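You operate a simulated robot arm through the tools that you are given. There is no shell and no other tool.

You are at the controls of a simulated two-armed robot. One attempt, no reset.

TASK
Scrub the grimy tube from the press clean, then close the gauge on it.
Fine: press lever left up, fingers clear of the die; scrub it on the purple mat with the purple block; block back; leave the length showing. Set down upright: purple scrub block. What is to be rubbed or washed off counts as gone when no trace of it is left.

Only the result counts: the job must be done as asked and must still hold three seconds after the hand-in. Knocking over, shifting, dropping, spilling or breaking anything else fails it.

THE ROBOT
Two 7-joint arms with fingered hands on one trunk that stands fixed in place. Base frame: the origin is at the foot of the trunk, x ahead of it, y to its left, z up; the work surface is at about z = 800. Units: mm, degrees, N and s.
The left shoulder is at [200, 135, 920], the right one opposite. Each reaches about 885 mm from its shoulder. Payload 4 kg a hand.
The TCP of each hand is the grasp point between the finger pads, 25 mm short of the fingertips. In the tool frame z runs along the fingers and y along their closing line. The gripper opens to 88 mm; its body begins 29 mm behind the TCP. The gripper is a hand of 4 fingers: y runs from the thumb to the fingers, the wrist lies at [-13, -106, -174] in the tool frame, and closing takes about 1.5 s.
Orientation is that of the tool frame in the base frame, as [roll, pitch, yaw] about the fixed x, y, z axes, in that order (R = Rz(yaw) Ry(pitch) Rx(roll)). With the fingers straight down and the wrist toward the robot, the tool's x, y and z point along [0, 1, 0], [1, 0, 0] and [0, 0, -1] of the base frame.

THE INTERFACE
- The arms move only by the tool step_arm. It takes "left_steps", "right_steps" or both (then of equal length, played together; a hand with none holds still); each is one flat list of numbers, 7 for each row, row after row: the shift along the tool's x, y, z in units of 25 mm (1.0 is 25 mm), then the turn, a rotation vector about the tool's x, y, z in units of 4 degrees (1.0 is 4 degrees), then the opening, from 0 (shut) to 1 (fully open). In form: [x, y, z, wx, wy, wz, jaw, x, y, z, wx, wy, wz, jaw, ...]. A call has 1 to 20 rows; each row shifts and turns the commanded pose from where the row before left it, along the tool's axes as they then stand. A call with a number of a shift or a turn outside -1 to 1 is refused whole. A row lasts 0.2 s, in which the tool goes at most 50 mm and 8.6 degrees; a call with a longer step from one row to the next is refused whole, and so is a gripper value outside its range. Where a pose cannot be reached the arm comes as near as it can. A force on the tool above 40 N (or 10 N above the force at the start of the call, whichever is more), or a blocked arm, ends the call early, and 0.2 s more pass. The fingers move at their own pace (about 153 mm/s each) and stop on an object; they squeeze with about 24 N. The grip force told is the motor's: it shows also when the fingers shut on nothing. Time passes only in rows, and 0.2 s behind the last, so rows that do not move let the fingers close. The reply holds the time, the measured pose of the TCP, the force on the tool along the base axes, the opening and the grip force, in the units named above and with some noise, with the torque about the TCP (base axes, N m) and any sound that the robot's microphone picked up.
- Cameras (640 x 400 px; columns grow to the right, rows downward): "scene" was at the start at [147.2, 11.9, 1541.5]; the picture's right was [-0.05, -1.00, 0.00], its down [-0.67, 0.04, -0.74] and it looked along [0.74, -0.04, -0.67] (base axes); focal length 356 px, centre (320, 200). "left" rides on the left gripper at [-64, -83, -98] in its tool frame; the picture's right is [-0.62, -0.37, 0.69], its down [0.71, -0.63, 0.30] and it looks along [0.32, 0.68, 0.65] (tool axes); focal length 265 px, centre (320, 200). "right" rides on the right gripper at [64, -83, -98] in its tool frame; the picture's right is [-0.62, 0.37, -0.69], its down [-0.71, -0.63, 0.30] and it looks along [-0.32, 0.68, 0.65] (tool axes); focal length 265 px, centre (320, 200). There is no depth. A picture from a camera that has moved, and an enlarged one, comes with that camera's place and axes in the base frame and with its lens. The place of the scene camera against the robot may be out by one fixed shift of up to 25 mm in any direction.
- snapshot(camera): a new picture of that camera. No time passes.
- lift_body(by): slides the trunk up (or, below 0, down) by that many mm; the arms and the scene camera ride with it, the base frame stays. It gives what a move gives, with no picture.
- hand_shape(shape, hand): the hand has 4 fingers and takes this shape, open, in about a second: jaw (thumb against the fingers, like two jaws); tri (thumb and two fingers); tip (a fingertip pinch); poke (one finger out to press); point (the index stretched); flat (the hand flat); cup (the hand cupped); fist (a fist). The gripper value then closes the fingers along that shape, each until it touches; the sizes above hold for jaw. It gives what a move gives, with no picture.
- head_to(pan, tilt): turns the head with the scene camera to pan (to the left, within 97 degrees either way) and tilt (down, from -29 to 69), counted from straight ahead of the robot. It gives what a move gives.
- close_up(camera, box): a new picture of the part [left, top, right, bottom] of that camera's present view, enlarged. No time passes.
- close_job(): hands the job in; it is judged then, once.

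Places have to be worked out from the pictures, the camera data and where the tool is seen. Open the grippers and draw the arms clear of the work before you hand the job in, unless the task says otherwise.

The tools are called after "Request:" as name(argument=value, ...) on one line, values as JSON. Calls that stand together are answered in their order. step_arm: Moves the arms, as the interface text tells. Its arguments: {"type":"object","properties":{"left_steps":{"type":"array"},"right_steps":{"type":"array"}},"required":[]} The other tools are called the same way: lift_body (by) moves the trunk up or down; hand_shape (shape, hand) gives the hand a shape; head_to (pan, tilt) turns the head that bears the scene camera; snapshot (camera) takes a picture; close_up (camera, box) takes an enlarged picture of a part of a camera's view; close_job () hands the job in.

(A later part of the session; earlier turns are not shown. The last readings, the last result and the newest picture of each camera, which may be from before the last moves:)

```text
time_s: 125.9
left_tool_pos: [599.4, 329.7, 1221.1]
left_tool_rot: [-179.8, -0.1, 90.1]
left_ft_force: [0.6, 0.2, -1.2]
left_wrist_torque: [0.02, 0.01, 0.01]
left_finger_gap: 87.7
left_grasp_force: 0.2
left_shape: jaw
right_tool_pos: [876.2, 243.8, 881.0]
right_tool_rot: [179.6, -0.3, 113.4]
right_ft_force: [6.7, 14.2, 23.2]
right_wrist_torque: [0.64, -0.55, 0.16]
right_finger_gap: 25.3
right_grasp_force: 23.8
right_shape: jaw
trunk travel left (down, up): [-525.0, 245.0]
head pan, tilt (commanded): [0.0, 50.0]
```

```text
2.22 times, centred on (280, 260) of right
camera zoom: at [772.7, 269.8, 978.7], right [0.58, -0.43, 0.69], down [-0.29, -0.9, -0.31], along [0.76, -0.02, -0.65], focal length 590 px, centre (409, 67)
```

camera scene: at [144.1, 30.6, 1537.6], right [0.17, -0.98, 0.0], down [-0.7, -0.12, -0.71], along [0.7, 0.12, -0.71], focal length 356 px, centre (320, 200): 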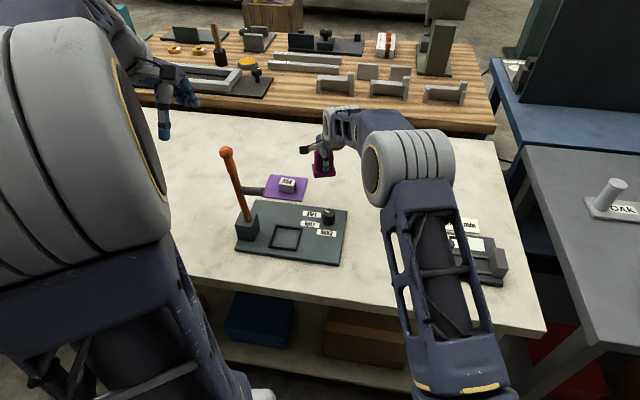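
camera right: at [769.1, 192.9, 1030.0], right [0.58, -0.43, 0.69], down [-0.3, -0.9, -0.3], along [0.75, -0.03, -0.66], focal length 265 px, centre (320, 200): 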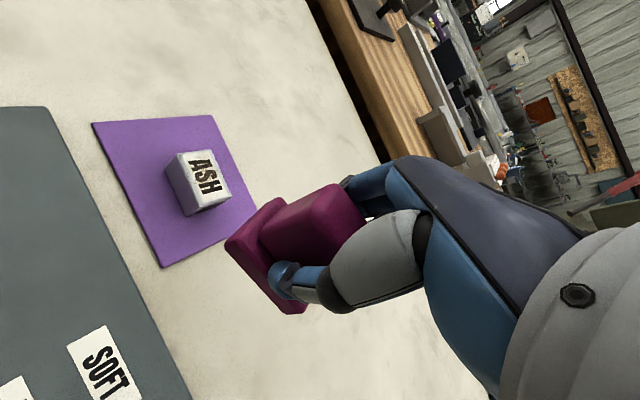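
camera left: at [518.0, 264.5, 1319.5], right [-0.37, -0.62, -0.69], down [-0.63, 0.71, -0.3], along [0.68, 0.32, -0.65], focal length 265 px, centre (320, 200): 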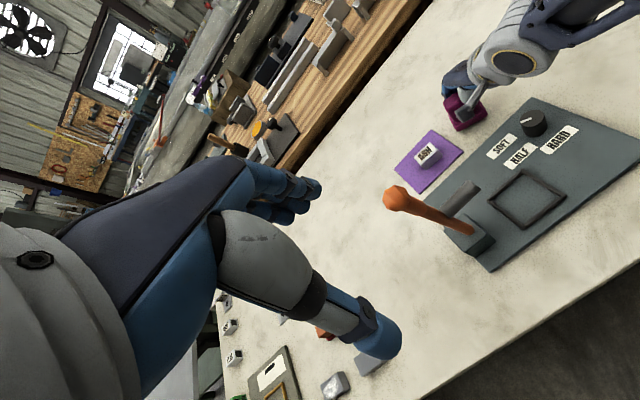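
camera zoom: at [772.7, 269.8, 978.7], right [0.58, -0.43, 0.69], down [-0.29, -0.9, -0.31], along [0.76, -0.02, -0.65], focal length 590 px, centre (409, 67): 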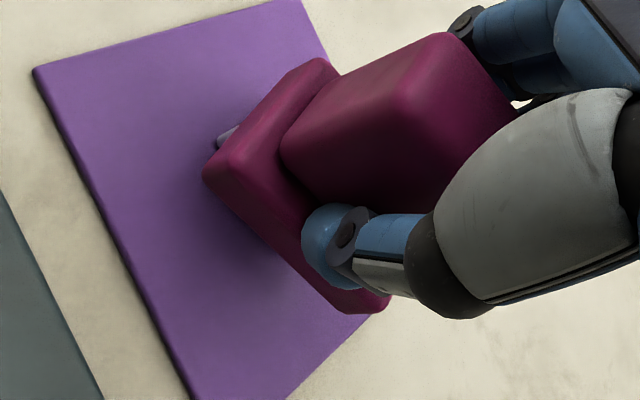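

Friction rose to 14 N; I lift and look at the tube.

Request:
step_arm(right_steps=[0, 0, -0.3, 0, 0, 0, 0, 0, 0, -0.9, 0, 0, 0, 0, 0, 0, -0.9, 0, 0, 0, 0, -0.92, -0.394, 0, 0, 0, 0, 0, -0.92, -0.394, 0, 0, 0, 0, 0, -0.92, -0.394, 0, 0, 0, 0, 0, 0, 0, 0, 0, 0, 0, 0])

Request:
snapshot(camera="right")

Request:
close_up(camera="scene", box=[230, 147, 255, 163])

Request:
close_up(camera="left", box=[415, 135, 455, 175])

```text
time_s: 127.5
left_tool_pos: [600.8, 329.2, 1221.2]
left_tool_rot: [-179.8, -0.1, 90.0]
left_ft_force: [-0.1, -0.6, -0.7]
left_wrist_torque: [0.0, -0.02, 0.01]
left_finger_gap: 87.8
left_grasp_force: 0.1
left_shape: jaw
right_tool_pos: [877.0, 162.7, 928.2]
right_tool_rot: [-180.0, -0.2, 113.1]
right_ft_force: [-0.3, 0.6, -1.5]
right_wrist_torque: [0.0, 0.04, 0.01]
right_finger_gap: 24.1
right_grasp_force: 24.2
right_shape: jaw
trunk travel left (down, up): [-525.0, 245.0]
head pan, tilt (commanded): [0.0, 50.0]
```

```text
taken
camera right: at [774.6, 190.5, 1027.8], right [0.58, -0.43, 0.69], down [-0.3, -0.9, -0.3], along [0.75, -0.03, -0.66], focal length 265 px, centre (320, 200)
```

right: 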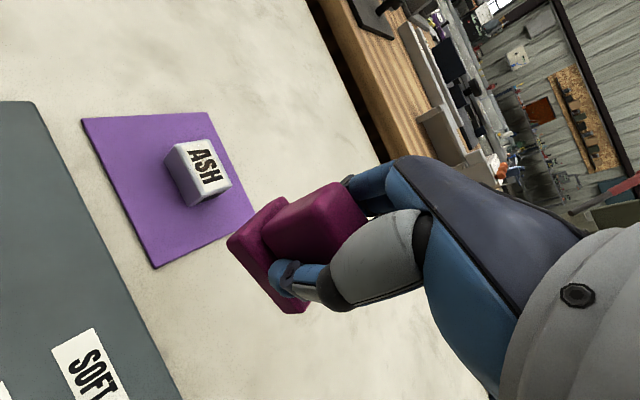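

```text
16.00 times, centred on (242, 155) of scene
camera zoom: at [141.0, 16.5, 1530.6], right [0.0, -1.0, 0.0], down [-0.77, 0.0, -0.64], along [0.64, 0.0, -0.77], focal length 5690 px, centre (1560, 920)
```

zoom: 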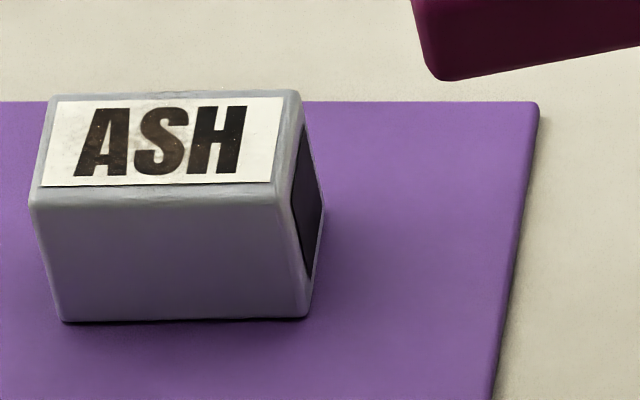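

```text
10.00 times, centred on (435, 155) of left
camera zoom: at [518.0, 264.6, 1319.5], right [-0.37, -0.62, -0.69], down [-0.63, 0.71, -0.3], along [0.68, 0.32, -0.65], focal length 2654 px, centre (-830, 650)
```

zoom: 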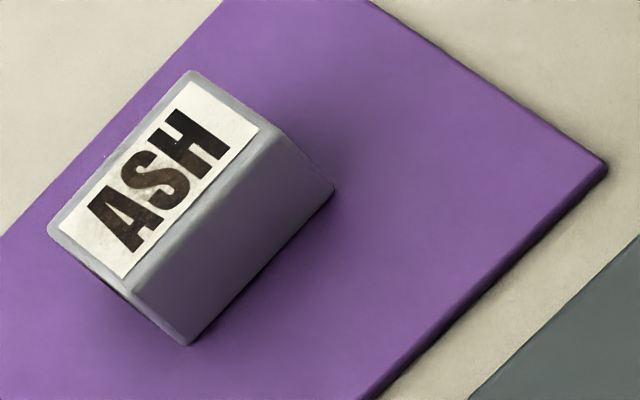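

That works: the label is much cleaner now. The tube has crept to about (886, 245); I return and scrub again at the same firm pressure.

Request:
step_arm(right_steps=[0.963, 0.53, 0, 0, 0, 0, 0, 0.963, 0.53, 0, 0, 0, 0, 0, 0.963, 0.53, 0, 0, 0, 0, 0, 0, 0, 0.944, 0, 0, 0, 0, 0, 0, 0.944, 0, 0, 0, 0, 0, 0, 0.08, 0, 0, 0, 0, 0, 0, 0, 0, 0, 0, 0])

Request:
step_arm(right_steps=[0, 0, 0.05, 0, 0, 0, 0, 0, 0, 0, 0, 0, 0, 0])

```text
time_s: 129.1
left_tool_pos: [601.0, 330.6, 1221.0]
left_tool_rot: [-179.9, 0.0, 89.9]
left_ft_force: [0.0, 0.8, 0.1]
left_wrist_torque: [-0.04, -0.04, 0.0]
left_finger_gap: 87.7
left_grasp_force: 0.1
left_shape: jaw
right_tool_pos: [883.2, 246.1, 880.8]
right_tool_rot: [-179.8, 0.0, 113.1]
right_ft_force: [-1.0, 0.2, -0.6]
right_wrist_torque: [0.01, 0.03, -0.01]
right_finger_gap: 24.2
right_grasp_force: 24.2
right_shape: jaw
trunk travel left (down, up): [-525.0, 245.0]
head pan, tilt (commanded): [0.0, 50.0]
```

```text
time_s: 129.7
left_tool_pos: [600.3, 330.5, 1221.7]
left_tool_rot: [-180.0, 0.0, 90.0]
left_ft_force: [0.3, 0.1, 0.5]
left_wrist_torque: [0.02, -0.01, 0.02]
left_finger_gap: 87.7
left_grasp_force: 0.1
left_shape: jaw
right_tool_pos: [883.7, 246.3, 879.6]
right_tool_rot: [-179.9, -0.1, 113.1]
right_ft_force: [0.0, -0.9, 2.5]
right_wrist_torque: [0.02, 0.02, 0.01]
right_finger_gap: 24.1
right_grasp_force: 24.1
right_shape: jaw
trunk travel left (down, up): [-525.0, 245.0]
head pan, tilt (commanded): [0.0, 50.0]
```

Request:
step_arm(right_steps=[0, 0, 0.08, 0, 0, 0, 0, 0, 0, 0, 0, 0, 0, 0])

Request:
step_arm(right_steps=[0, 0, 0.05, 0, 0, 0, 0, 0, 0, 0, 0, 0, 0, 0])

```text
time_s: 130.3
left_tool_pos: [599.9, 329.1, 1222.2]
left_tool_rot: [-179.9, 0.0, 90.1]
left_ft_force: [-0.2, -0.3, 0.0]
left_wrist_torque: [0.01, 0.03, 0.02]
left_finger_gap: 87.9
left_grasp_force: 0.0
left_shape: jaw
right_tool_pos: [883.6, 245.4, 878.8]
right_tool_rot: [179.9, -0.1, 113.1]
right_ft_force: [-2.5, -1.8, 14.7]
right_wrist_torque: [0.11, 0.06, -0.02]
right_finger_gap: 24.3
right_grasp_force: 23.9
right_shape: jaw
trunk travel left (down, up): [-525.0, 245.0]
head pan, tilt (commanded): [0.0, 50.0]
```

```text
time_s: 130.9
left_tool_pos: [600.3, 330.7, 1222.4]
left_tool_rot: [-180.0, 0.1, 89.9]
left_ft_force: [-0.6, 0.0, 0.0]
left_wrist_torque: [-0.02, -0.03, 0.0]
left_finger_gap: 87.6
left_grasp_force: 0.1
left_shape: jaw
right_tool_pos: [884.5, 246.5, 880.0]
right_tool_rot: [179.6, 0.0, 113.1]
right_ft_force: [-1.9, -2.7, 29.0]
right_wrist_torque: [0.07, 0.15, 0.03]
right_finger_gap: 24.4
right_grasp_force: 23.5
right_shape: jaw
trunk travel left (down, up): [-525.0, 245.0]
head pan, tilt (commanded): [0.0, 50.0]
```

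About 29 N, centred. I ease half a millimetre and scrub along y again.

Request:
step_arm(right_steps=[-0.257, -0.11, -0.015, 0, 0, 0, 0, -0.257, -0.11, 0, 0, 0, 0, 0, 0.257, 0.11, 0, 0, 0, 0, 0, 0.257, 0.11, 0, 0, 0, 0, 0, 0.257, 0.11, 0, 0, 0, 0, 0, 0.257, 0.11, 0, 0, 0, 0, 0, -0.257, -0.11, 0, 0, 0, 0, 0, -0.257, -0.11, 0, 0, 0, 0, 0, -0.257, -0.11, 0, 0, 0, 0, 0, -0.257, -0.11, 0, 0, 0, 0, 0, 0.257, 0.11, 0, 0, 0, 0, 0, 0.257, 0.11, 0, 0, 0, 0, 0, 0.257, 0.11, 0, 0, 0, 0, 0, 0.257, 0.11, 0, 0, 0, 0, 0, -0.257, -0.11, 0, 0, 0, 0, 0, -0.257, -0.11, 0, 0, 0, 0, 0])

Request:
step_arm(right_steps=[0, 0, -0.3, 0, 0, 0, 0, 0, 0, -0.9, 0, 0, 0, 0, 0, 0, -0.9, 0, 0, 0, 0, -0.92, -0.394, 0, 0, 0, 0, 0, -0.92, -0.394, 0, 0, 0, 0, 0, -0.92, -0.394, 0, 0, 0, 0, 0, 0, 0, 0, 0, 0, 0, 0])

Request:
snapshot(camera="right")

Request:
close_up(camera="left", box=[415, 135, 455, 175])

Request:
close_up(camera="scene", box=[225, 143, 255, 163])

```text
time_s: 134.3
left_tool_pos: [600.6, 329.2, 1221.1]
left_tool_rot: [-179.9, 0.1, 90.0]
left_ft_force: [-0.3, -0.2, -0.2]
left_wrist_torque: [0.01, -0.01, 0.04]
left_finger_gap: 87.7
left_grasp_force: 0.1
left_shape: jaw
right_tool_pos: [884.5, 250.4, 878.6]
right_tool_rot: [179.7, -0.2, 113.3]
right_ft_force: [9.5, -0.2, 23.8]
right_wrist_torque: [0.22, -0.57, 0.03]
right_finger_gap: 25.4
right_grasp_force: 24.0
right_shape: jaw
trunk travel left (down, up): [-525.0, 245.0]
head pan, tilt (commanded): [0.0, 50.0]
```

```text
time_s: 135.9
left_tool_pos: [602.0, 330.6, 1221.5]
left_tool_rot: [-179.9, 0.0, 90.0]
left_ft_force: [-0.1, 0.2, -0.3]
left_wrist_torque: [0.0, -0.02, 0.01]
left_finger_gap: 87.7
left_grasp_force: 0.1
left_shape: jaw
right_tool_pos: [884.8, 173.2, 926.5]
right_tool_rot: [-180.0, -0.1, 113.1]
right_ft_force: [-0.2, 0.7, -1.2]
right_wrist_torque: [-0.02, 0.02, 0.03]
right_finger_gap: 24.4
right_grasp_force: 23.6
right_shape: jaw
trunk travel left (down, up): [-525.0, 245.0]
head pan, tilt (commanded): [0.0, 50.0]
```

```text
taken
camera right: at [782.3, 199.6, 1026.0], right [0.58, -0.43, 0.69], down [-0.3, -0.9, -0.3], along [0.75, -0.03, -0.66], focal length 265 px, centre (320, 200)
```

right: 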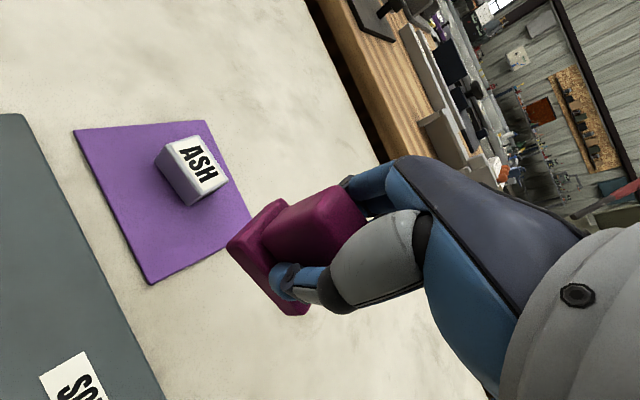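

```text
10.00 times, centred on (435, 155) of left
camera zoom: at [518.0, 264.6, 1319.5], right [-0.37, -0.62, -0.69], down [-0.63, 0.71, -0.3], along [0.68, 0.32, -0.65], focal length 2654 px, centre (-830, 650)
```

zoom: 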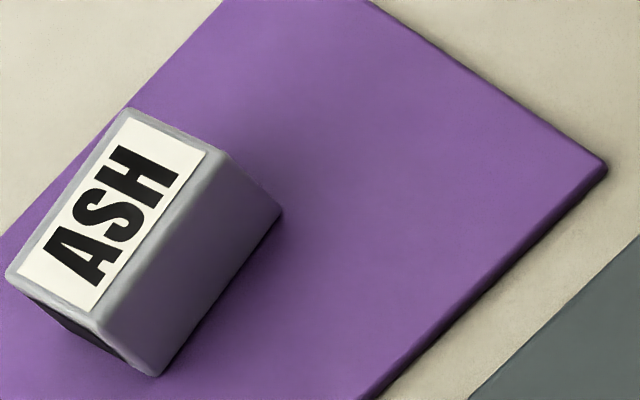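

```text
16.00 times, centred on (240, 153) of scene
camera zoom: at [141.0, 16.5, 1530.6], right [0.0, -1.0, 0.0], down [-0.77, 0.0, -0.64], along [0.64, 0.0, -0.77], focal length 5690 px, centre (1600, 952)
```

zoom: 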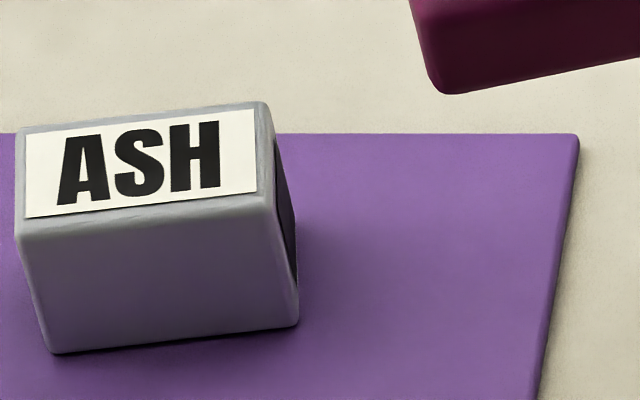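

The label is now clean black on white. I zoom in closely for any remaining trace.

Request:
close_up(camera="right", box=[145, 125, 240, 215])

Request:
close_up(camera="right", box=[165, 135, 225, 195])

Request:
close_up(camera="left", box=[412, 142, 438, 172])

```text
4.44 times, centred on (192, 170) of right
camera zoom: at [782.3, 199.6, 1026.0], right [0.58, -0.43, 0.69], down [-0.3, -0.9, -0.3], along [0.75, -0.03, -0.66], focal length 1180 px, centre (887, 333)
```

zoom: 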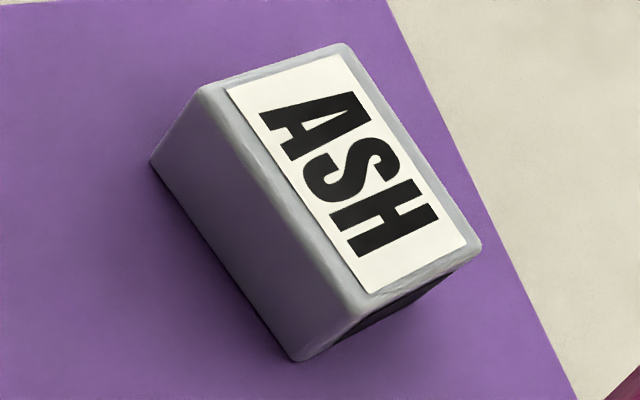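

```text
6.67 times, centred on (195, 165) of right
camera zoom: at [782.3, 199.6, 1026.0], right [0.58, -0.43, 0.69], down [-0.3, -0.9, -0.3], along [0.75, -0.03, -0.66], focal length 1769 px, centre (1153, 433)
```

zoom: 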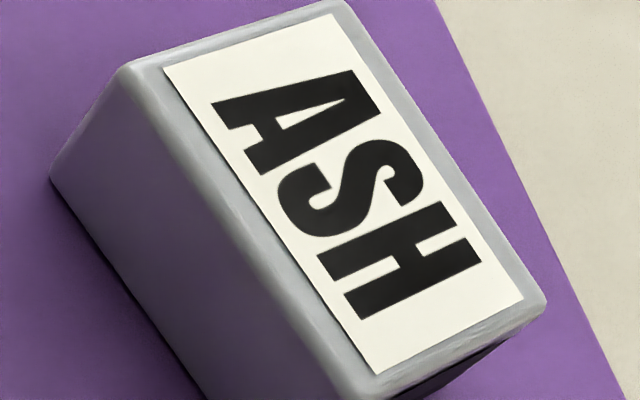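

```text
13.33 times, centred on (425, 157) of left
camera zoom: at [518.0, 264.6, 1319.5], right [-0.37, -0.62, -0.69], down [-0.63, 0.71, -0.3], along [0.68, 0.32, -0.65], focal length 3539 px, centre (-1080, 773)
```

zoom: 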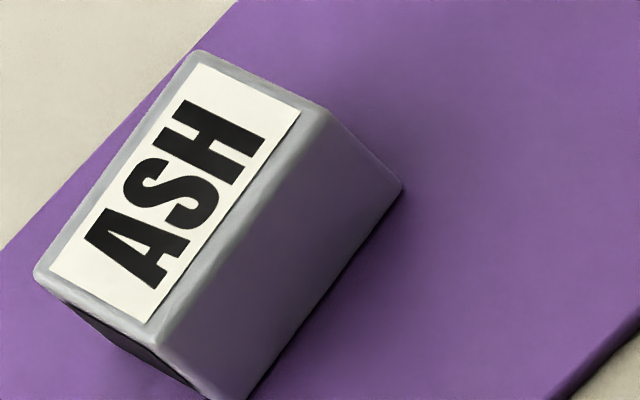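

The tube's label is spotless. Now the block goes back: I rise, turn back to yaw 90°, and carry it to above its original spot (686, −66).

Request:
step_arm(right_steps=[0, 0, -0.8, 0, 0, 0, 0, 0, 0, -0.8, 0, 0, 0, 0, 0, 0, 0, 0, 0, 0.9625, 0, 0, 0, 0, 0, 0, 0.9625, 0, 0, 0, 0, 0, 0, 0.9625, 0, 0, 0, 0, 0, 0, 0.9625, 0, 0, 0, 0, 0, 0, 0.9625, 0, 0, 0, 0, 0, 0, 0.9625, 0, -0.956, -0.795, 0, 0, 0, 0, 0, -0.956, -0.795, 0, 0, 0, 0, 0, -0.956, -0.795, 0, 0, 0, 0, 0, -0.956, -0.795, 0, 0, 0, 0, 0, -0.956, -0.795, 0, 0, 0, 0, 0, -0.956, -0.795, 0, 0, 0, 0, 0, -0.956, -0.795, 0, 0, 0, 0, 0, -0.956, -0.795, 0, 0, 0, 0, 0, -0.956, -0.795, 0, 0, 0, 0, 0, -0.956, -0.795, 0, 0, 0, 0, 0, 0, 0, 0, 0, 0, 0, 0])

Request:
snapshot(camera="right")

Request:
snapshot(camera="scene")

```text
time_s: 139.9
left_tool_pos: [601.1, 329.1, 1220.5]
left_tool_rot: [-179.9, 0.0, 89.9]
left_ft_force: [-0.2, 0.3, 1.0]
left_wrist_torque: [0.0, -0.05, 0.02]
left_finger_gap: 87.7
left_grasp_force: 0.2
left_shape: jaw
right_tool_pos: [684.2, -68.4, 969.9]
right_tool_rot: [-179.8, 0.0, 90.0]
right_ft_force: [0.7, 0.4, -0.8]
right_wrist_torque: [0.0, 0.02, 0.02]
right_finger_gap: 24.4
right_grasp_force: 24.0
right_shape: jaw
trunk travel left (down, up): [-525.0, 245.0]
head pan, tilt (commanded): [0.0, 50.0]
```

```text
taken
camera right: at [601.6, -4.0, 1068.9], right [0.37, -0.62, 0.69], down [-0.63, -0.71, -0.3], along [0.68, -0.32, -0.66], focal length 265 px, centre (320, 200)
```

right: 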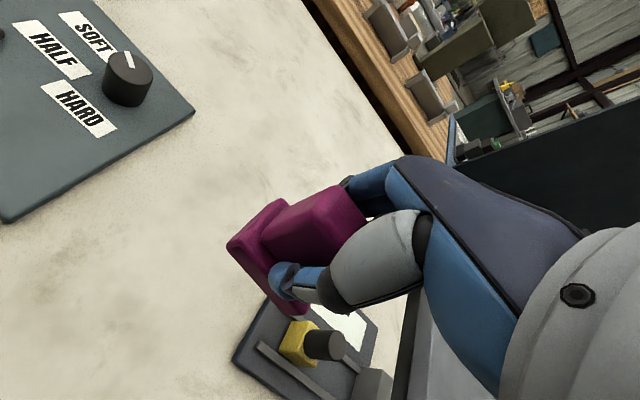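

```text
taken
camera scene: at [141.0, 16.5, 1530.6], right [0.0, -1.0, 0.0], down [-0.77, 0.0, -0.64], along [0.64, 0.0, -0.77], focal length 356 px, centre (320, 200)
```

scene: 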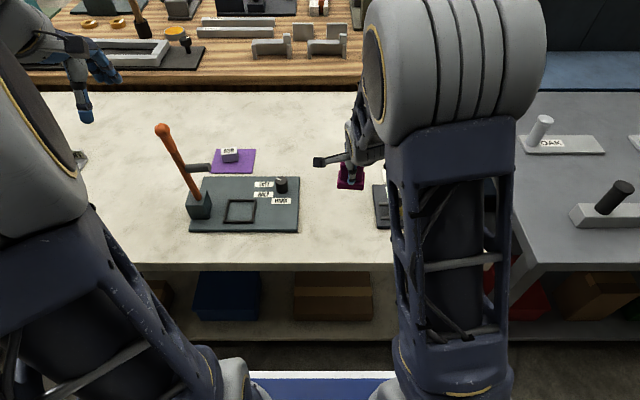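

I check the block's yaw and level in the hand before setting it down.

Request:
close_up(camera="scene", box=[320, 140, 400, 200])

Request:
close_up(camera="right", box=[190, 160, 390, 340])

```text
6.67 times, centred on (360, 170) of scene
camera zoom: at [141.0, 16.5, 1530.6], right [0.0, -1.0, 0.0], down [-0.77, 0.0, -0.64], along [0.64, 0.0, -0.77], focal length 2371 px, centre (53, 400)
```

zoom: 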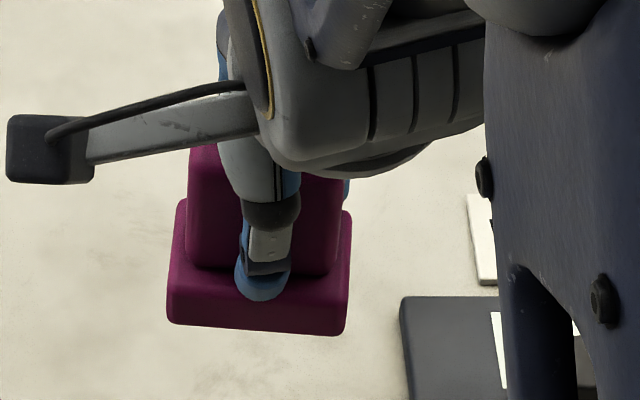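

```text
2.22 times, centred on (290, 250) of right
camera zoom: at [601.6, -4.0, 1068.9], right [0.37, -0.62, 0.69], down [-0.63, -0.71, -0.3], along [0.68, -0.32, -0.66], focal length 590 px, centre (387, 89)
```

zoom: 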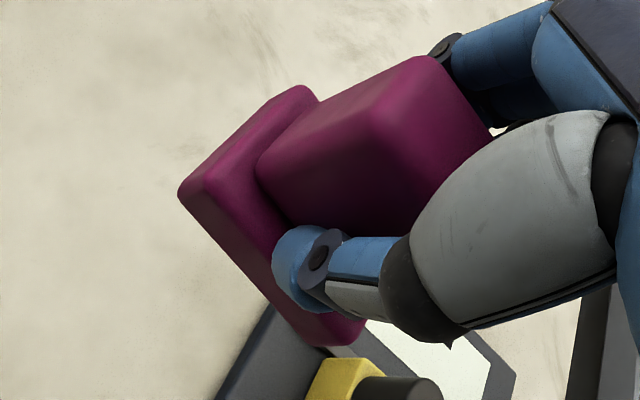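

It is level but turned about −6°. I correct the yaw, align over (686, −66), and lower to 10 mm above the table.

Request:
step_arm(right_steps=[0.04, 0.04, 0, 0, 0, -0.65, 0, 0.04, 0.04, 0, 0, 0, -0.65, 0, 0, 0, 0.9, 0, 0, 0, 0, 0, 0, 0.9, 0, 0, 0, 0, 0, 0, 0.9, 0, 0, 0, 0, 0, 0, 0.9, 0, 0, 0, 0, 0, 0, 0.9, 0, 0, 0, 0, 0, 0, 0, 0, 0, 0, 0])

Request:
close_up(camera="right", box=[190, 160, 390, 340])

Request:
snapshot(camera="scene")

Request:
snapshot(camera="left")

```text
time_s: 141.7
left_tool_pos: [600.6, 329.2, 1220.4]
left_tool_rot: [-179.8, 0.0, 90.0]
left_ft_force: [-0.7, -0.9, 1.4]
left_wrist_torque: [0.01, 0.02, 0.0]
left_finger_gap: 87.7
left_grasp_force: 0.1
left_shape: jaw
right_tool_pos: [686.2, -66.0, 854.5]
right_tool_rot: [-179.9, 0.0, 95.2]
right_ft_force: [0.2, -0.3, -0.6]
right_wrist_torque: [0.01, -0.02, -0.02]
right_finger_gap: 24.2
right_grasp_force: 23.9
right_shape: jaw
trunk travel left (down, up): [-525.0, 245.0]
head pan, tilt (commanded): [0.0, 50.0]
```

```text
2.22 times, centred on (290, 250) of right
camera zoom: at [597.3, -8.9, 954.7], right [0.43, -0.58, 0.69], down [-0.56, -0.77, -0.3], along [0.71, -0.26, -0.66], focal length 590 px, centre (387, 89)
```

zoom: 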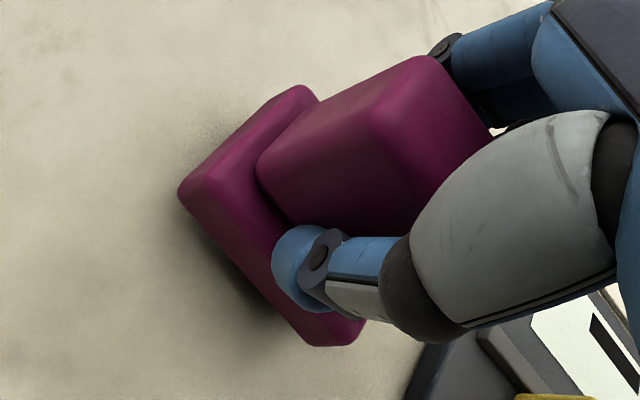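

```text
taken
camera scene: at [140.9, 16.4, 1530.7], right [0.0, -1.0, 0.0], down [-0.77, 0.0, -0.64], along [0.64, 0.0, -0.77], focal length 356 px, centre (320, 200)
```

scene: 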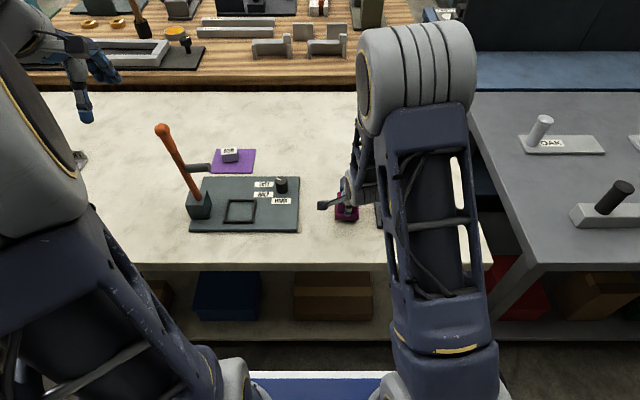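

```text
taken
camera left: at [517.9, 264.5, 1319.6], right [-0.37, -0.62, -0.69], down [-0.63, 0.71, -0.3], along [0.68, 0.32, -0.65], focal length 265 px, centre (320, 200)
```

left: 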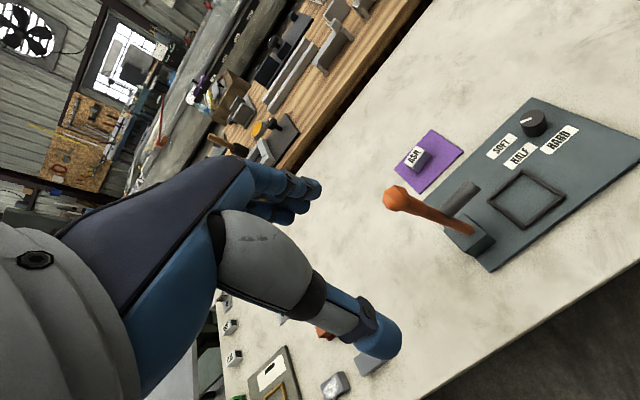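

Good. I lower in small steps until the table takes the block.

Request:
step_arm(right_steps=[0, 0, 0.12, 0, 0, 0, 0, 0, 0, 0.12, 0, 0, 0, 0, 0, 0, 0, 0, 0, 0, 0])

Request:
step_arm(right_steps=[0, 0, 0.08, 0, 0, 0, 0, 0, 0, 0, 0, 0, 0, 0])

```text
time_s: 142.5
left_tool_pos: [600.5, 328.6, 1221.4]
left_tool_rot: [-179.9, 0.0, 90.0]
left_ft_force: [0.3, -0.3, 0.4]
left_wrist_torque: [0.03, 0.0, -0.03]
left_finger_gap: 87.6
left_grasp_force: 0.1
left_shape: jaw
right_tool_pos: [687.1, -66.5, 849.3]
right_tool_rot: [-179.8, -0.2, 95.2]
right_ft_force: [0.3, -0.1, -0.8]
right_wrist_torque: [-0.05, -0.01, -0.01]
right_finger_gap: 23.9
right_grasp_force: 24.3
right_shape: jaw
trunk travel left (down, up): [-525.0, 245.0]
head pan, tilt (commanded): [0.0, 50.0]
```

```text
time_s: 143.1
left_tool_pos: [601.7, 330.5, 1221.2]
left_tool_rot: [-179.9, 0.0, 90.0]
left_ft_force: [-0.2, -0.3, -0.7]
left_wrist_torque: [-0.03, 0.01, -0.01]
left_finger_gap: 87.8
left_grasp_force: 0.0
left_shape: jaw
right_tool_pos: [688.5, -65.4, 847.6]
right_tool_rot: [-179.8, -0.1, 95.2]
right_ft_force: [0.6, 0.5, 0.0]
right_wrist_torque: [0.01, 0.01, -0.03]
right_finger_gap: 23.9
right_grasp_force: 24.0
right_shape: jaw
trunk travel left (down, up): [-525.0, 245.0]
head pan, tilt (commanded): [0.0, 50.0]
```

Request:
step_arm(right_steps=[0, 0, 0.06, 0, 0, 0, 0, 0, 0, 0, 0, 0, 0, 0])

Request:
step_arm(right_steps=[0, 0, 0.06, 0, 0, 0, 0, 0, 0, 0, 0, 0, 0, 0])

```text
time_s: 143.7
left_tool_pos: [601.1, 329.8, 1219.5]
left_tool_rot: [180.0, 0.1, 90.0]
left_ft_force: [-0.1, 0.2, -0.2]
left_wrist_torque: [-0.02, -0.02, -0.01]
left_finger_gap: 88.0
left_grasp_force: 0.0
left_shape: jaw
right_tool_pos: [686.5, -65.6, 845.6]
right_tool_rot: [-179.8, -0.2, 95.2]
right_ft_force: [0.2, 0.6, -1.3]
right_wrist_torque: [0.0, 0.01, -0.02]
right_finger_gap: 24.1
right_grasp_force: 23.5
right_shape: jaw
trunk travel left (down, up): [-525.0, 245.0]
head pan, tilt (commanded): [0.0, 50.0]
```

```text
time_s: 144.3
left_tool_pos: [601.1, 328.8, 1220.4]
left_tool_rot: [-180.0, 0.0, 90.0]
left_ft_force: [0.0, 0.3, -0.3]
left_wrist_torque: [0.03, -0.03, 0.0]
left_finger_gap: 87.7
left_grasp_force: 0.0
left_shape: jaw
right_tool_pos: [687.1, -65.4, 846.8]
right_tool_rot: [180.0, 0.0, 95.1]
right_ft_force: [-0.2, 0.6, 7.2]
right_wrist_torque: [0.09, -0.01, 0.01]
right_finger_gap: 24.0
right_grasp_force: 25.0
right_shape: jaw
trunk travel left (down, up): [-525.0, 245.0]
head pan, tilt (commanded): [0.0, 50.0]
```

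Contact at 7 N. I ease off slightly, open, and lift straight up.

Request:
step_arm(right_steps=[0, 0, -0.02, 0, 0, 0, 0, 0, 0, 0, 0, 0, 0, 0.3, 0, 0, 0, 0, 0, 0, 0.45, 0, 0, 0, 0, 0, 0, 0.7, 0, 0, 0, 0, 0, 0, 1, 0, 0, 0, 0, 0, 0, 1, 0, 0, -0.5, 0, 0, 0, 1, 0, 0, -1, 0, 0, 0, 1, 0, 0, -1, 0, 0, 0, 1, 0, 0, -1, 0, 0, 0, 1, 0, 0, -1, 0, 0, 0, 1, 0, 0, -1, 0, 0, 0, 1, 0, 0, 0, 0, 0, 0, 1])

Request:
snapshot(camera="right")

Request:
close_up(camera="scene", box=[310, 140, 470, 240])

```text
time_s: 147.1
left_tool_pos: [601.9, 330.8, 1221.4]
left_tool_rot: [-179.8, 0.1, 90.0]
left_ft_force: [-0.4, 0.0, -0.6]
left_wrist_torque: [0.02, 0.0, -0.03]
left_finger_gap: 87.6
left_grasp_force: 0.0
left_shape: jaw
right_tool_pos: [684.9, -64.2, 982.0]
right_tool_rot: [-179.8, 0.1, 95.3]
right_ft_force: [-0.3, -0.1, 0.0]
right_wrist_torque: [0.0, -0.03, -0.02]
right_finger_gap: 88.0
right_grasp_force: 0.0
right_shape: jaw
trunk travel left (down, up): [-525.0, 245.0]
head pan, tilt (commanded): [0.0, 50.0]
```

```text
taken
camera right: at [597.0, -8.0, 1082.0], right [0.43, -0.58, 0.69], down [-0.56, -0.77, -0.3], along [0.71, -0.26, -0.66], focal length 265 px, centre (320, 200)
```

right: 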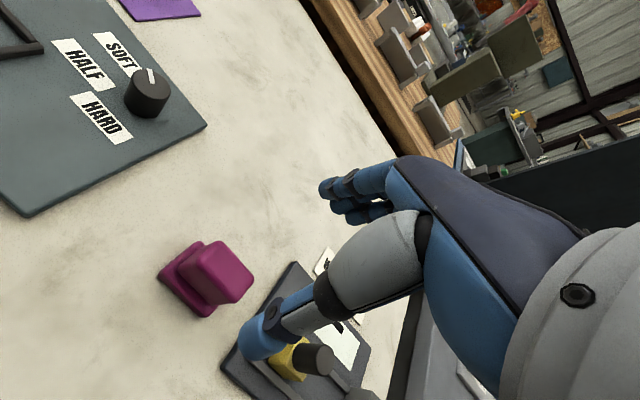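

```text
4.00 times, centred on (390, 190) of scene
camera zoom: at [141.0, 16.4, 1530.6], right [0.0, -1.0, 0.0], down [-0.77, 0.0, -0.64], along [0.64, 0.0, -0.77], focal length 1423 px, centre (40, 240)
```

zoom: 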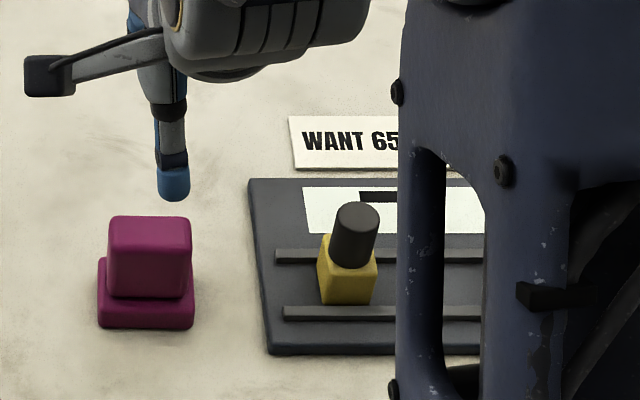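

The block is back where it was, upright. Next I fetch the clean tube with the right hand: I move to near the mat (high) for a closer look at it.

Request:
step_arm(right_steps=[0.984, 0.939, 0, 0, 0, 0, 1, 0.984, 0.939, 0, 0, 0, 0, 1, 0.984, 0.939, 0, 0, 0, 0, 1, 0.984, 0.939, 0, 0, 0, 0, 1, 0.984, 0.939, 0, 0, 0, 0, 1, 0.984, 0.939, 0, 0, 0, 0, 1, 0.984, 0.939, 0, 0, 0, 0, 1, 0.984, 0.939, 0, 0, 0, 0, 1, 0.984, 0.939, 0, 0, 0, 0, 1, 0, 0, 0, 0, 0, -0.925, 1, 0, 0, 0, 0, 0, 0, 1])

Request:
snapshot(camera="right")

Request:
close_up(camera="scene", box=[325, 160, 465, 240])

Request:
snapshot(camera="scene")

```text
time_s: 149.5
left_tool_pos: [600.6, 328.8, 1221.1]
left_tool_rot: [-179.9, -0.1, 90.0]
left_ft_force: [1.0, 0.1, 0.9]
left_wrist_torque: [-0.01, -0.01, 0.04]
left_finger_gap: 87.9
left_grasp_force: 0.0
left_shape: jaw
right_tool_pos: [878.4, 175.7, 981.9]
right_tool_rot: [-179.8, -0.1, 98.9]
right_ft_force: [-1.6, -0.1, -0.1]
right_wrist_torque: [-0.02, 0.04, 0.02]
right_finger_gap: 87.7
right_grasp_force: 0.1
right_shape: jaw
trunk travel left (down, up): [-525.0, 245.0]
head pan, tilt (commanded): [0.0, 50.0]
```

```text
taken
camera right: at [785.7, 226.2, 1080.2], right [0.46, -0.56, 0.69], down [-0.51, -0.8, -0.3], along [0.72, -0.21, -0.66], focal length 265 px, centre (320, 200)
```

right: 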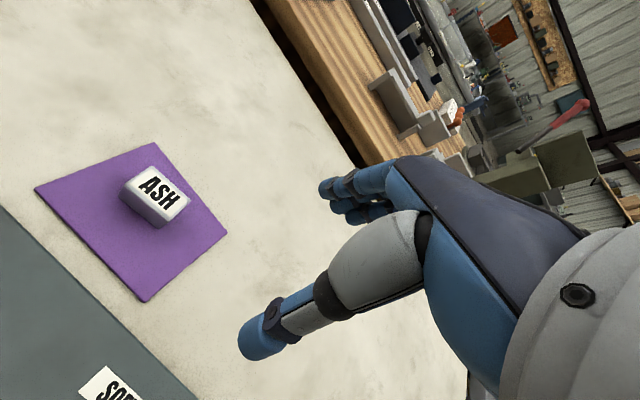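

```text
4.57 times, centred on (395, 200) of scene
camera zoom: at [140.9, 16.5, 1530.6], right [0.0, -1.0, 0.0], down [-0.77, 0.0, -0.64], along [0.64, 0.0, -0.77], focal length 1626 px, centre (-23, 200)
```

zoom: 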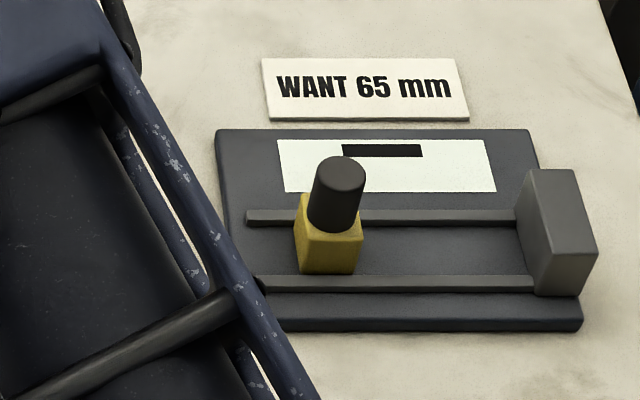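

```text
taken
camera scene: at [140.9, 16.5, 1530.6], right [0.0, -1.0, 0.0], down [-0.77, 0.0, -0.64], along [0.64, 0.0, -0.77], focal length 356 px, centre (320, 200)
```

scene: 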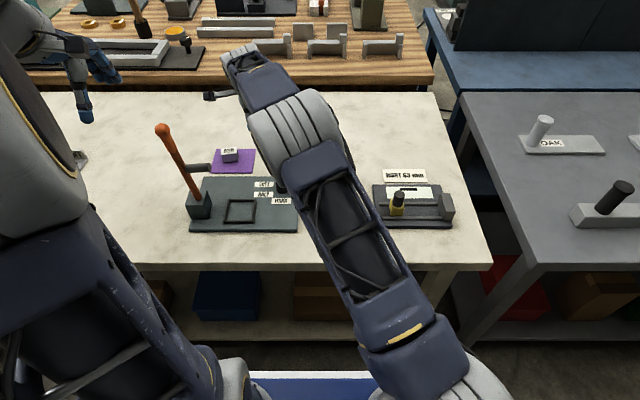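

Request:
close_up(camera="right", box=[100, 130, 210, 240])

Request:
close_up(camera="left", box=[405, 135, 445, 175])

```text
3.64 times, centred on (155, 185) of right
camera zoom: at [785.7, 226.2, 1080.2], right [0.46, -0.56, 0.69], down [-0.51, -0.8, -0.3], along [0.72, -0.21, -0.66], focal length 965 px, centre (920, 254)
```

zoom: 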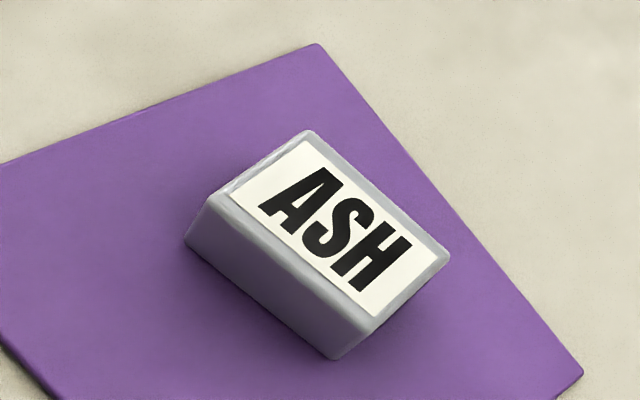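

```text
10.00 times, centred on (425, 155) of left
camera zoom: at [517.9, 264.6, 1319.6], right [-0.37, -0.62, -0.69], down [-0.63, 0.71, -0.3], along [0.68, 0.32, -0.65], focal length 2654 px, centre (-730, 650)
```

zoom: 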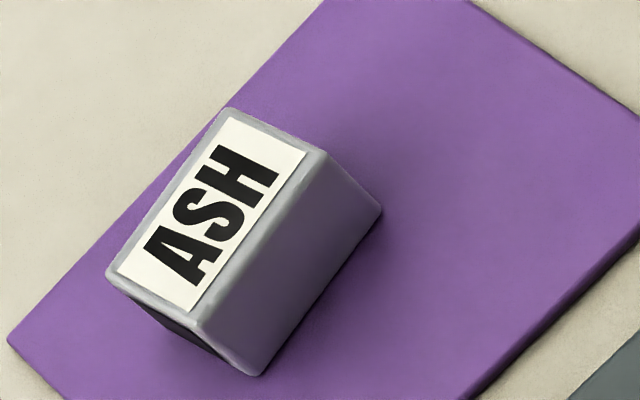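

The tube's centre is at (891, 258), turned about +10.7°. I move the right hand above it with matching yaw (100.7°) at z ≈ 950 and check that the arm really reaches there.

Request:
step_arm(right_steps=[0.793, 0.252, 0.32, 0, 0, 0, 1, 0.793, 0.252, 0.32, 0, 0, 0, 1, 0.793, 0.252, 0.32, 0, 0, 0, 1, 0.793, 0.252, 0.32, 0, 0, 0, 1, 0, 0, 0, 0, 0, -0.45, 0.8, 0, 0, 0, 0, 0, 0, 0.8])

Request:
snapshot(camera="right")

Request:
snapshot(camera="scene")

Request:
close_up(camera="left", box=[390, 90, 500, 190])

```text
time_s: 150.9
left_tool_pos: [601.9, 329.2, 1221.8]
left_tool_rot: [-179.9, 0.0, 90.0]
left_ft_force: [-0.9, -0.6, -0.1]
left_wrist_torque: [0.0, 0.03, 0.01]
left_finger_gap: 87.9
left_grasp_force: 0.0
left_shape: jaw
right_tool_pos: [881.8, 250.8, 949.4]
right_tool_rot: [-180.0, -0.2, 100.7]
right_ft_force: [-0.4, 0.7, 0.6]
right_wrist_torque: [-0.02, 0.0, 0.02]
right_finger_gap: 70.7
right_grasp_force: 0.1
right_shape: jaw
right hand out of reach, approached as far as the arm can: row 4
trunk travel left (down, up): [-525.0, 245.0]
head pan, tilt (commanded): [0.0, 50.0]
```

```text
taken
camera right: at [786.9, 299.4, 1048.5], right [0.48, -0.54, 0.69], down [-0.49, -0.82, -0.3], along [0.73, -0.19, -0.66], focal length 265 px, centre (320, 200)
```

right: 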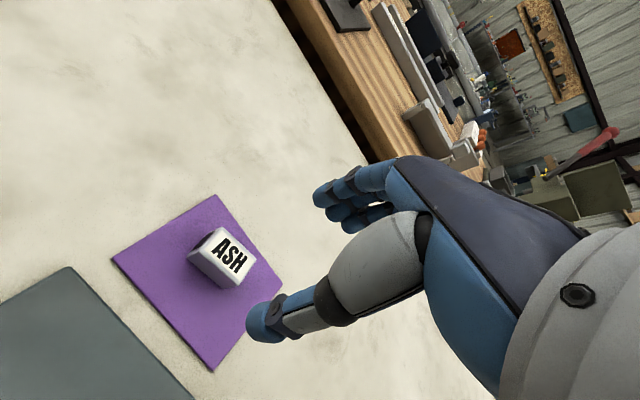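

```text
taken
camera scene: at [140.9, 16.5, 1530.6], right [0.0, -1.0, 0.0], down [-0.77, 0.0, -0.64], along [0.64, 0.0, -0.77], focal length 356 px, centre (320, 200)
```

scene: 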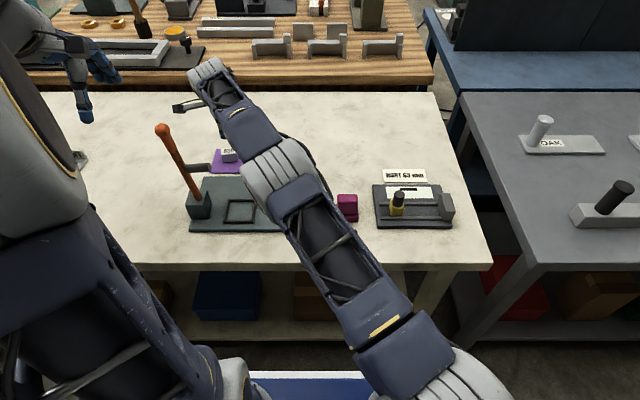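

```text
4.00 times, centred on (445, 140) of left
camera zoom: at [517.9, 264.6, 1319.6], right [-0.37, -0.62, -0.69], down [-0.63, 0.71, -0.3], along [0.68, 0.32, -0.65], focal length 1062 px, centre (-180, 440)
```

zoom: 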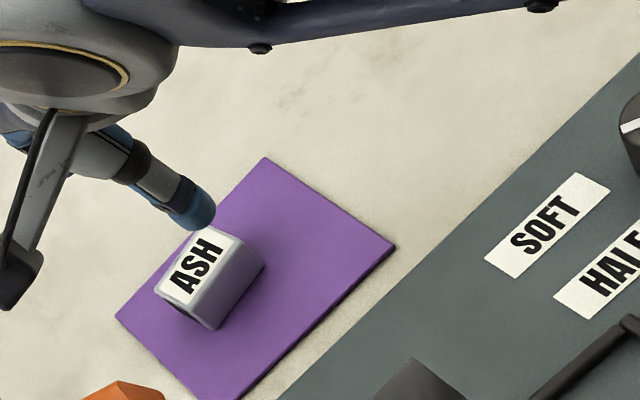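

The arm cannot reach that far at this height, but lower down the wrist is nearer the shoulder level. I descend straight to z ≈ 890 and see where the hand ends up.

Request:
step_arm(right_steps=[0, 0, 0.6, 0, 0, 0, 0.8, 0, 0, 0.6, 0, 0, 0, 0.8, 0, 0, 0.6, 0, 0, 0, 0.8, 0, 0, 0.6, 0, 0, 0, 0.8, 0, 0, 0, 0, 0, 0, 0.8])

Request:
snapshot(camera="right")

```text
time_s: 152.1
left_tool_pos: [601.3, 330.1, 1221.1]
left_tool_rot: [-180.0, 0.0, 90.0]
left_ft_force: [-0.2, 0.4, -0.1]
left_wrist_torque: [0.01, 0.03, -0.03]
left_finger_gap: 87.9
left_grasp_force: 0.1
left_shape: jaw
right_tool_pos: [879.5, 251.4, 889.5]
right_tool_rot: [-179.9, 0.0, 100.7]
right_ft_force: [0.7, 0.6, 0.4]
right_wrist_torque: [-0.02, 0.03, 0.02]
right_finger_gap: 70.7
right_grasp_force: 0.1
right_shape: jaw
trunk travel left (down, up): [-525.0, 245.0]
head pan, tilt (commanded): [0.0, 50.0]
```

```text
taken
camera right: at [787.1, 299.0, 988.9], right [0.48, -0.54, 0.69], down [-0.49, -0.82, -0.3], along [0.73, -0.19, -0.66], focal length 265 px, centre (320, 200)
```

right: 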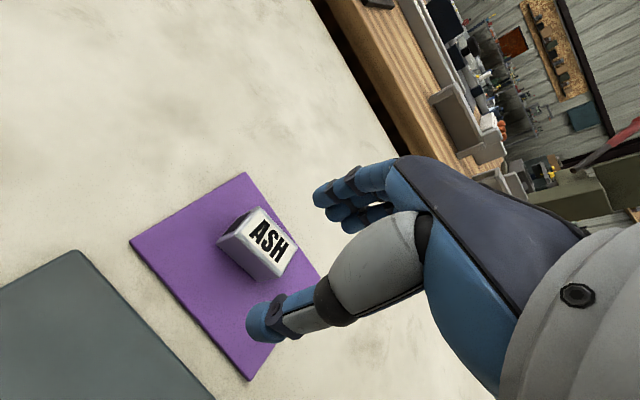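

Request:
step_arm(right_steps=[0.095, 0.243, 0.2, 0, 0, 0, 0.8, 0.095, 0.243, 0.2, 0, 0, 0, 0.8, 0, 0, 0, 0, 0, 0, 0.8])

Request:
close_up(camera="right", box=[190, 160, 410, 360])

Request:
close_up(camera="left", box=[390, 90, 500, 190])

```text
time_s: 152.9
left_tool_pos: [601.6, 329.3, 1222.3]
left_tool_rot: [-179.9, 0.0, 90.0]
left_ft_force: [0.6, -0.6, 1.0]
left_wrist_torque: [-0.01, -0.05, -0.01]
left_finger_gap: 87.4
left_grasp_force: 0.0
left_shape: jaw
right_tool_pos: [884.0, 254.6, 880.3]
right_tool_rot: [-179.7, 0.0, 100.7]
right_ft_force: [-0.1, 0.3, 1.0]
right_wrist_torque: [0.0, 0.03, 0.02]
right_finger_gap: 70.7
right_grasp_force: 0.1
right_shape: jaw
right hand out of reach, approached as far as the arm can: row 2
trunk travel left (down, up): [-525.0, 245.0]
head pan, tilt (commanded): [0.0, 50.0]
```

```text
2.00 times, centred on (300, 260) of right
camera zoom: at [790.4, 302.0, 978.6], right [0.48, -0.54, 0.69], down [-0.49, -0.82, -0.3], along [0.73, -0.19, -0.66], focal length 531 px, centre (360, 80)
```

zoom: 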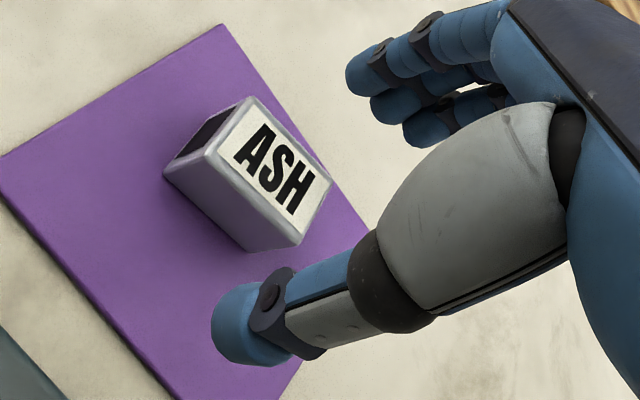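

```text
4.00 times, centred on (445, 140) of left
camera zoom: at [517.9, 264.6, 1319.6], right [-0.37, -0.62, -0.69], down [-0.63, 0.71, -0.3], along [0.68, 0.32, -0.65], focal length 1062 px, centre (-180, 440)
```

zoom: 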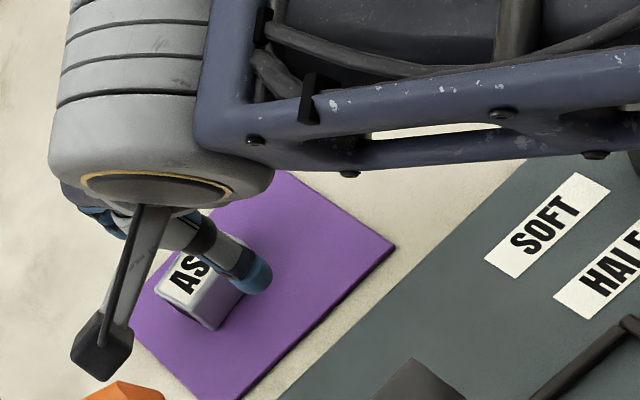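

The limit is about (884, 255), only ~7 mm short. The closing fingers will centre the tube, so I open fully and descend here to z ≈ 842.

Request:
step_arm(right_steps=[0, 0, 0, 0, 0, 0, 1, 0, 0, 0.4, 0, 0, 0, 1, 0, 0.05, 0.4, 0, 0, 0, 1, 0, 0.05, 0.4, 0, 0, 0, 1, 0, 0.05, 0.3, 0, 0, 0, 1, 0, 0, 0, 0, 0, 0, 1])

Request:
close_up(camera="right", box=[190, 160, 410, 360])

Request:
close_up(camera="left", box=[390, 90, 500, 190])

```text
time_s: 154.3
left_tool_pos: [601.8, 329.0, 1220.9]
left_tool_rot: [-179.8, -0.1, 90.0]
left_ft_force: [-0.1, 0.6, 0.4]
left_wrist_torque: [-0.07, 0.03, 0.01]
left_finger_gap: 87.6
left_grasp_force: 0.1
left_shape: jaw
right_tool_pos: [885.1, 251.4, 842.3]
right_tool_rot: [-179.9, -0.1, 100.7]
right_ft_force: [-0.5, 0.0, 0.5]
right_wrist_torque: [0.01, -0.02, -0.01]
right_finger_gap: 88.1
right_grasp_force: 0.1
right_shape: jaw
right hand out of reach, approached as far as the arm can: row 4
trunk travel left (down, up): [-525.0, 245.0]
head pan, tilt (commanded): [0.0, 50.0]
```

```text
2.00 times, centred on (300, 260) of right
camera zoom: at [790.0, 299.6, 941.1], right [0.48, -0.54, 0.69], down [-0.49, -0.82, -0.3], along [0.73, -0.19, -0.66], focal length 531 px, centre (360, 80)
```

zoom: 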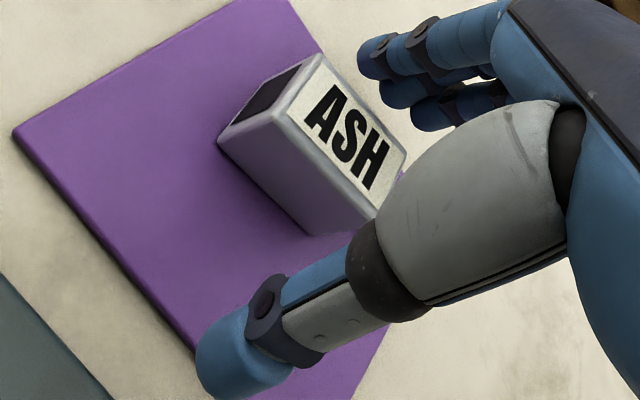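

```text
4.00 times, centred on (445, 140) of left
camera zoom: at [517.9, 264.6, 1319.6], right [-0.37, -0.62, -0.69], down [-0.63, 0.71, -0.3], along [0.68, 0.32, -0.65], focal length 1062 px, centre (-180, 440)
```

zoom: 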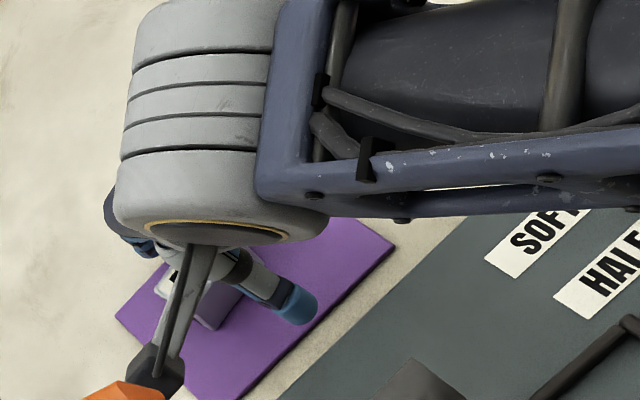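

The tube is between thumb and fingers. I close the hand to centre and grip it.

Request:
step_arm(right_steps=[0, 0, 0, 0, 0, 0, 0.7, 0, 0, 0, 0, 0, 0, 0.5, 0, 0, 0, 0, 0, 0, 0.4, 0, 0, 0, 0, 0, 0, 0.3, 0, 0, 0, 0, 0, 0, 0.2, 0, 0, 0, 0, 0, 0, 0.1, 0, 0, 0, 0, 0, 0, 0, 0, 0, 0, 0, 0, 0, 0, 0, 0, 0, 0, 0, 0, 0])

Request:
close_up(camera="right", box=[190, 160, 410, 360])

```text
time_s: 156.3
left_tool_pos: [601.9, 330.3, 1221.1]
left_tool_rot: [-179.9, 0.0, 89.9]
left_ft_force: [-0.1, 0.2, 0.0]
left_wrist_torque: [-0.04, -0.02, 0.01]
left_finger_gap: 87.6
left_grasp_force: 0.1
left_shape: jaw
right_tool_pos: [884.6, 251.7, 842.4]
right_tool_rot: [-179.9, 0.0, 100.7]
right_ft_force: [-0.2, -0.6, 0.0]
right_wrist_torque: [0.0, -0.03, 0.04]
right_finger_gap: 25.1
right_grasp_force: 24.3
right_shape: jaw
trunk travel left (down, up): [-525.0, 245.0]
head pan, tilt (commanded): [0.0, 50.0]
```

```text
2.00 times, centred on (300, 260) of right
camera zoom: at [789.9, 299.7, 941.1], right [0.48, -0.54, 0.69], down [-0.49, -0.82, -0.3], along [0.73, -0.19, -0.66], focal length 531 px, centre (360, 80)
```

zoom: 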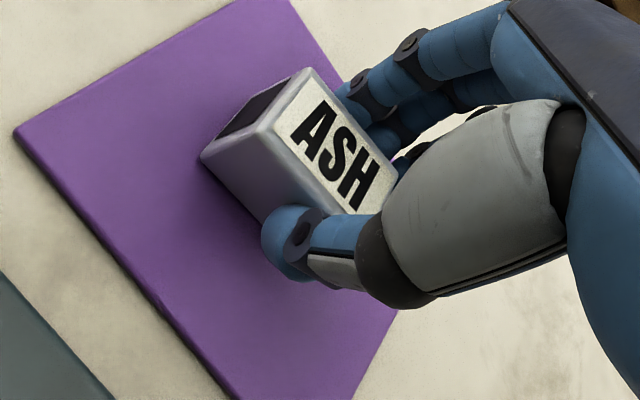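

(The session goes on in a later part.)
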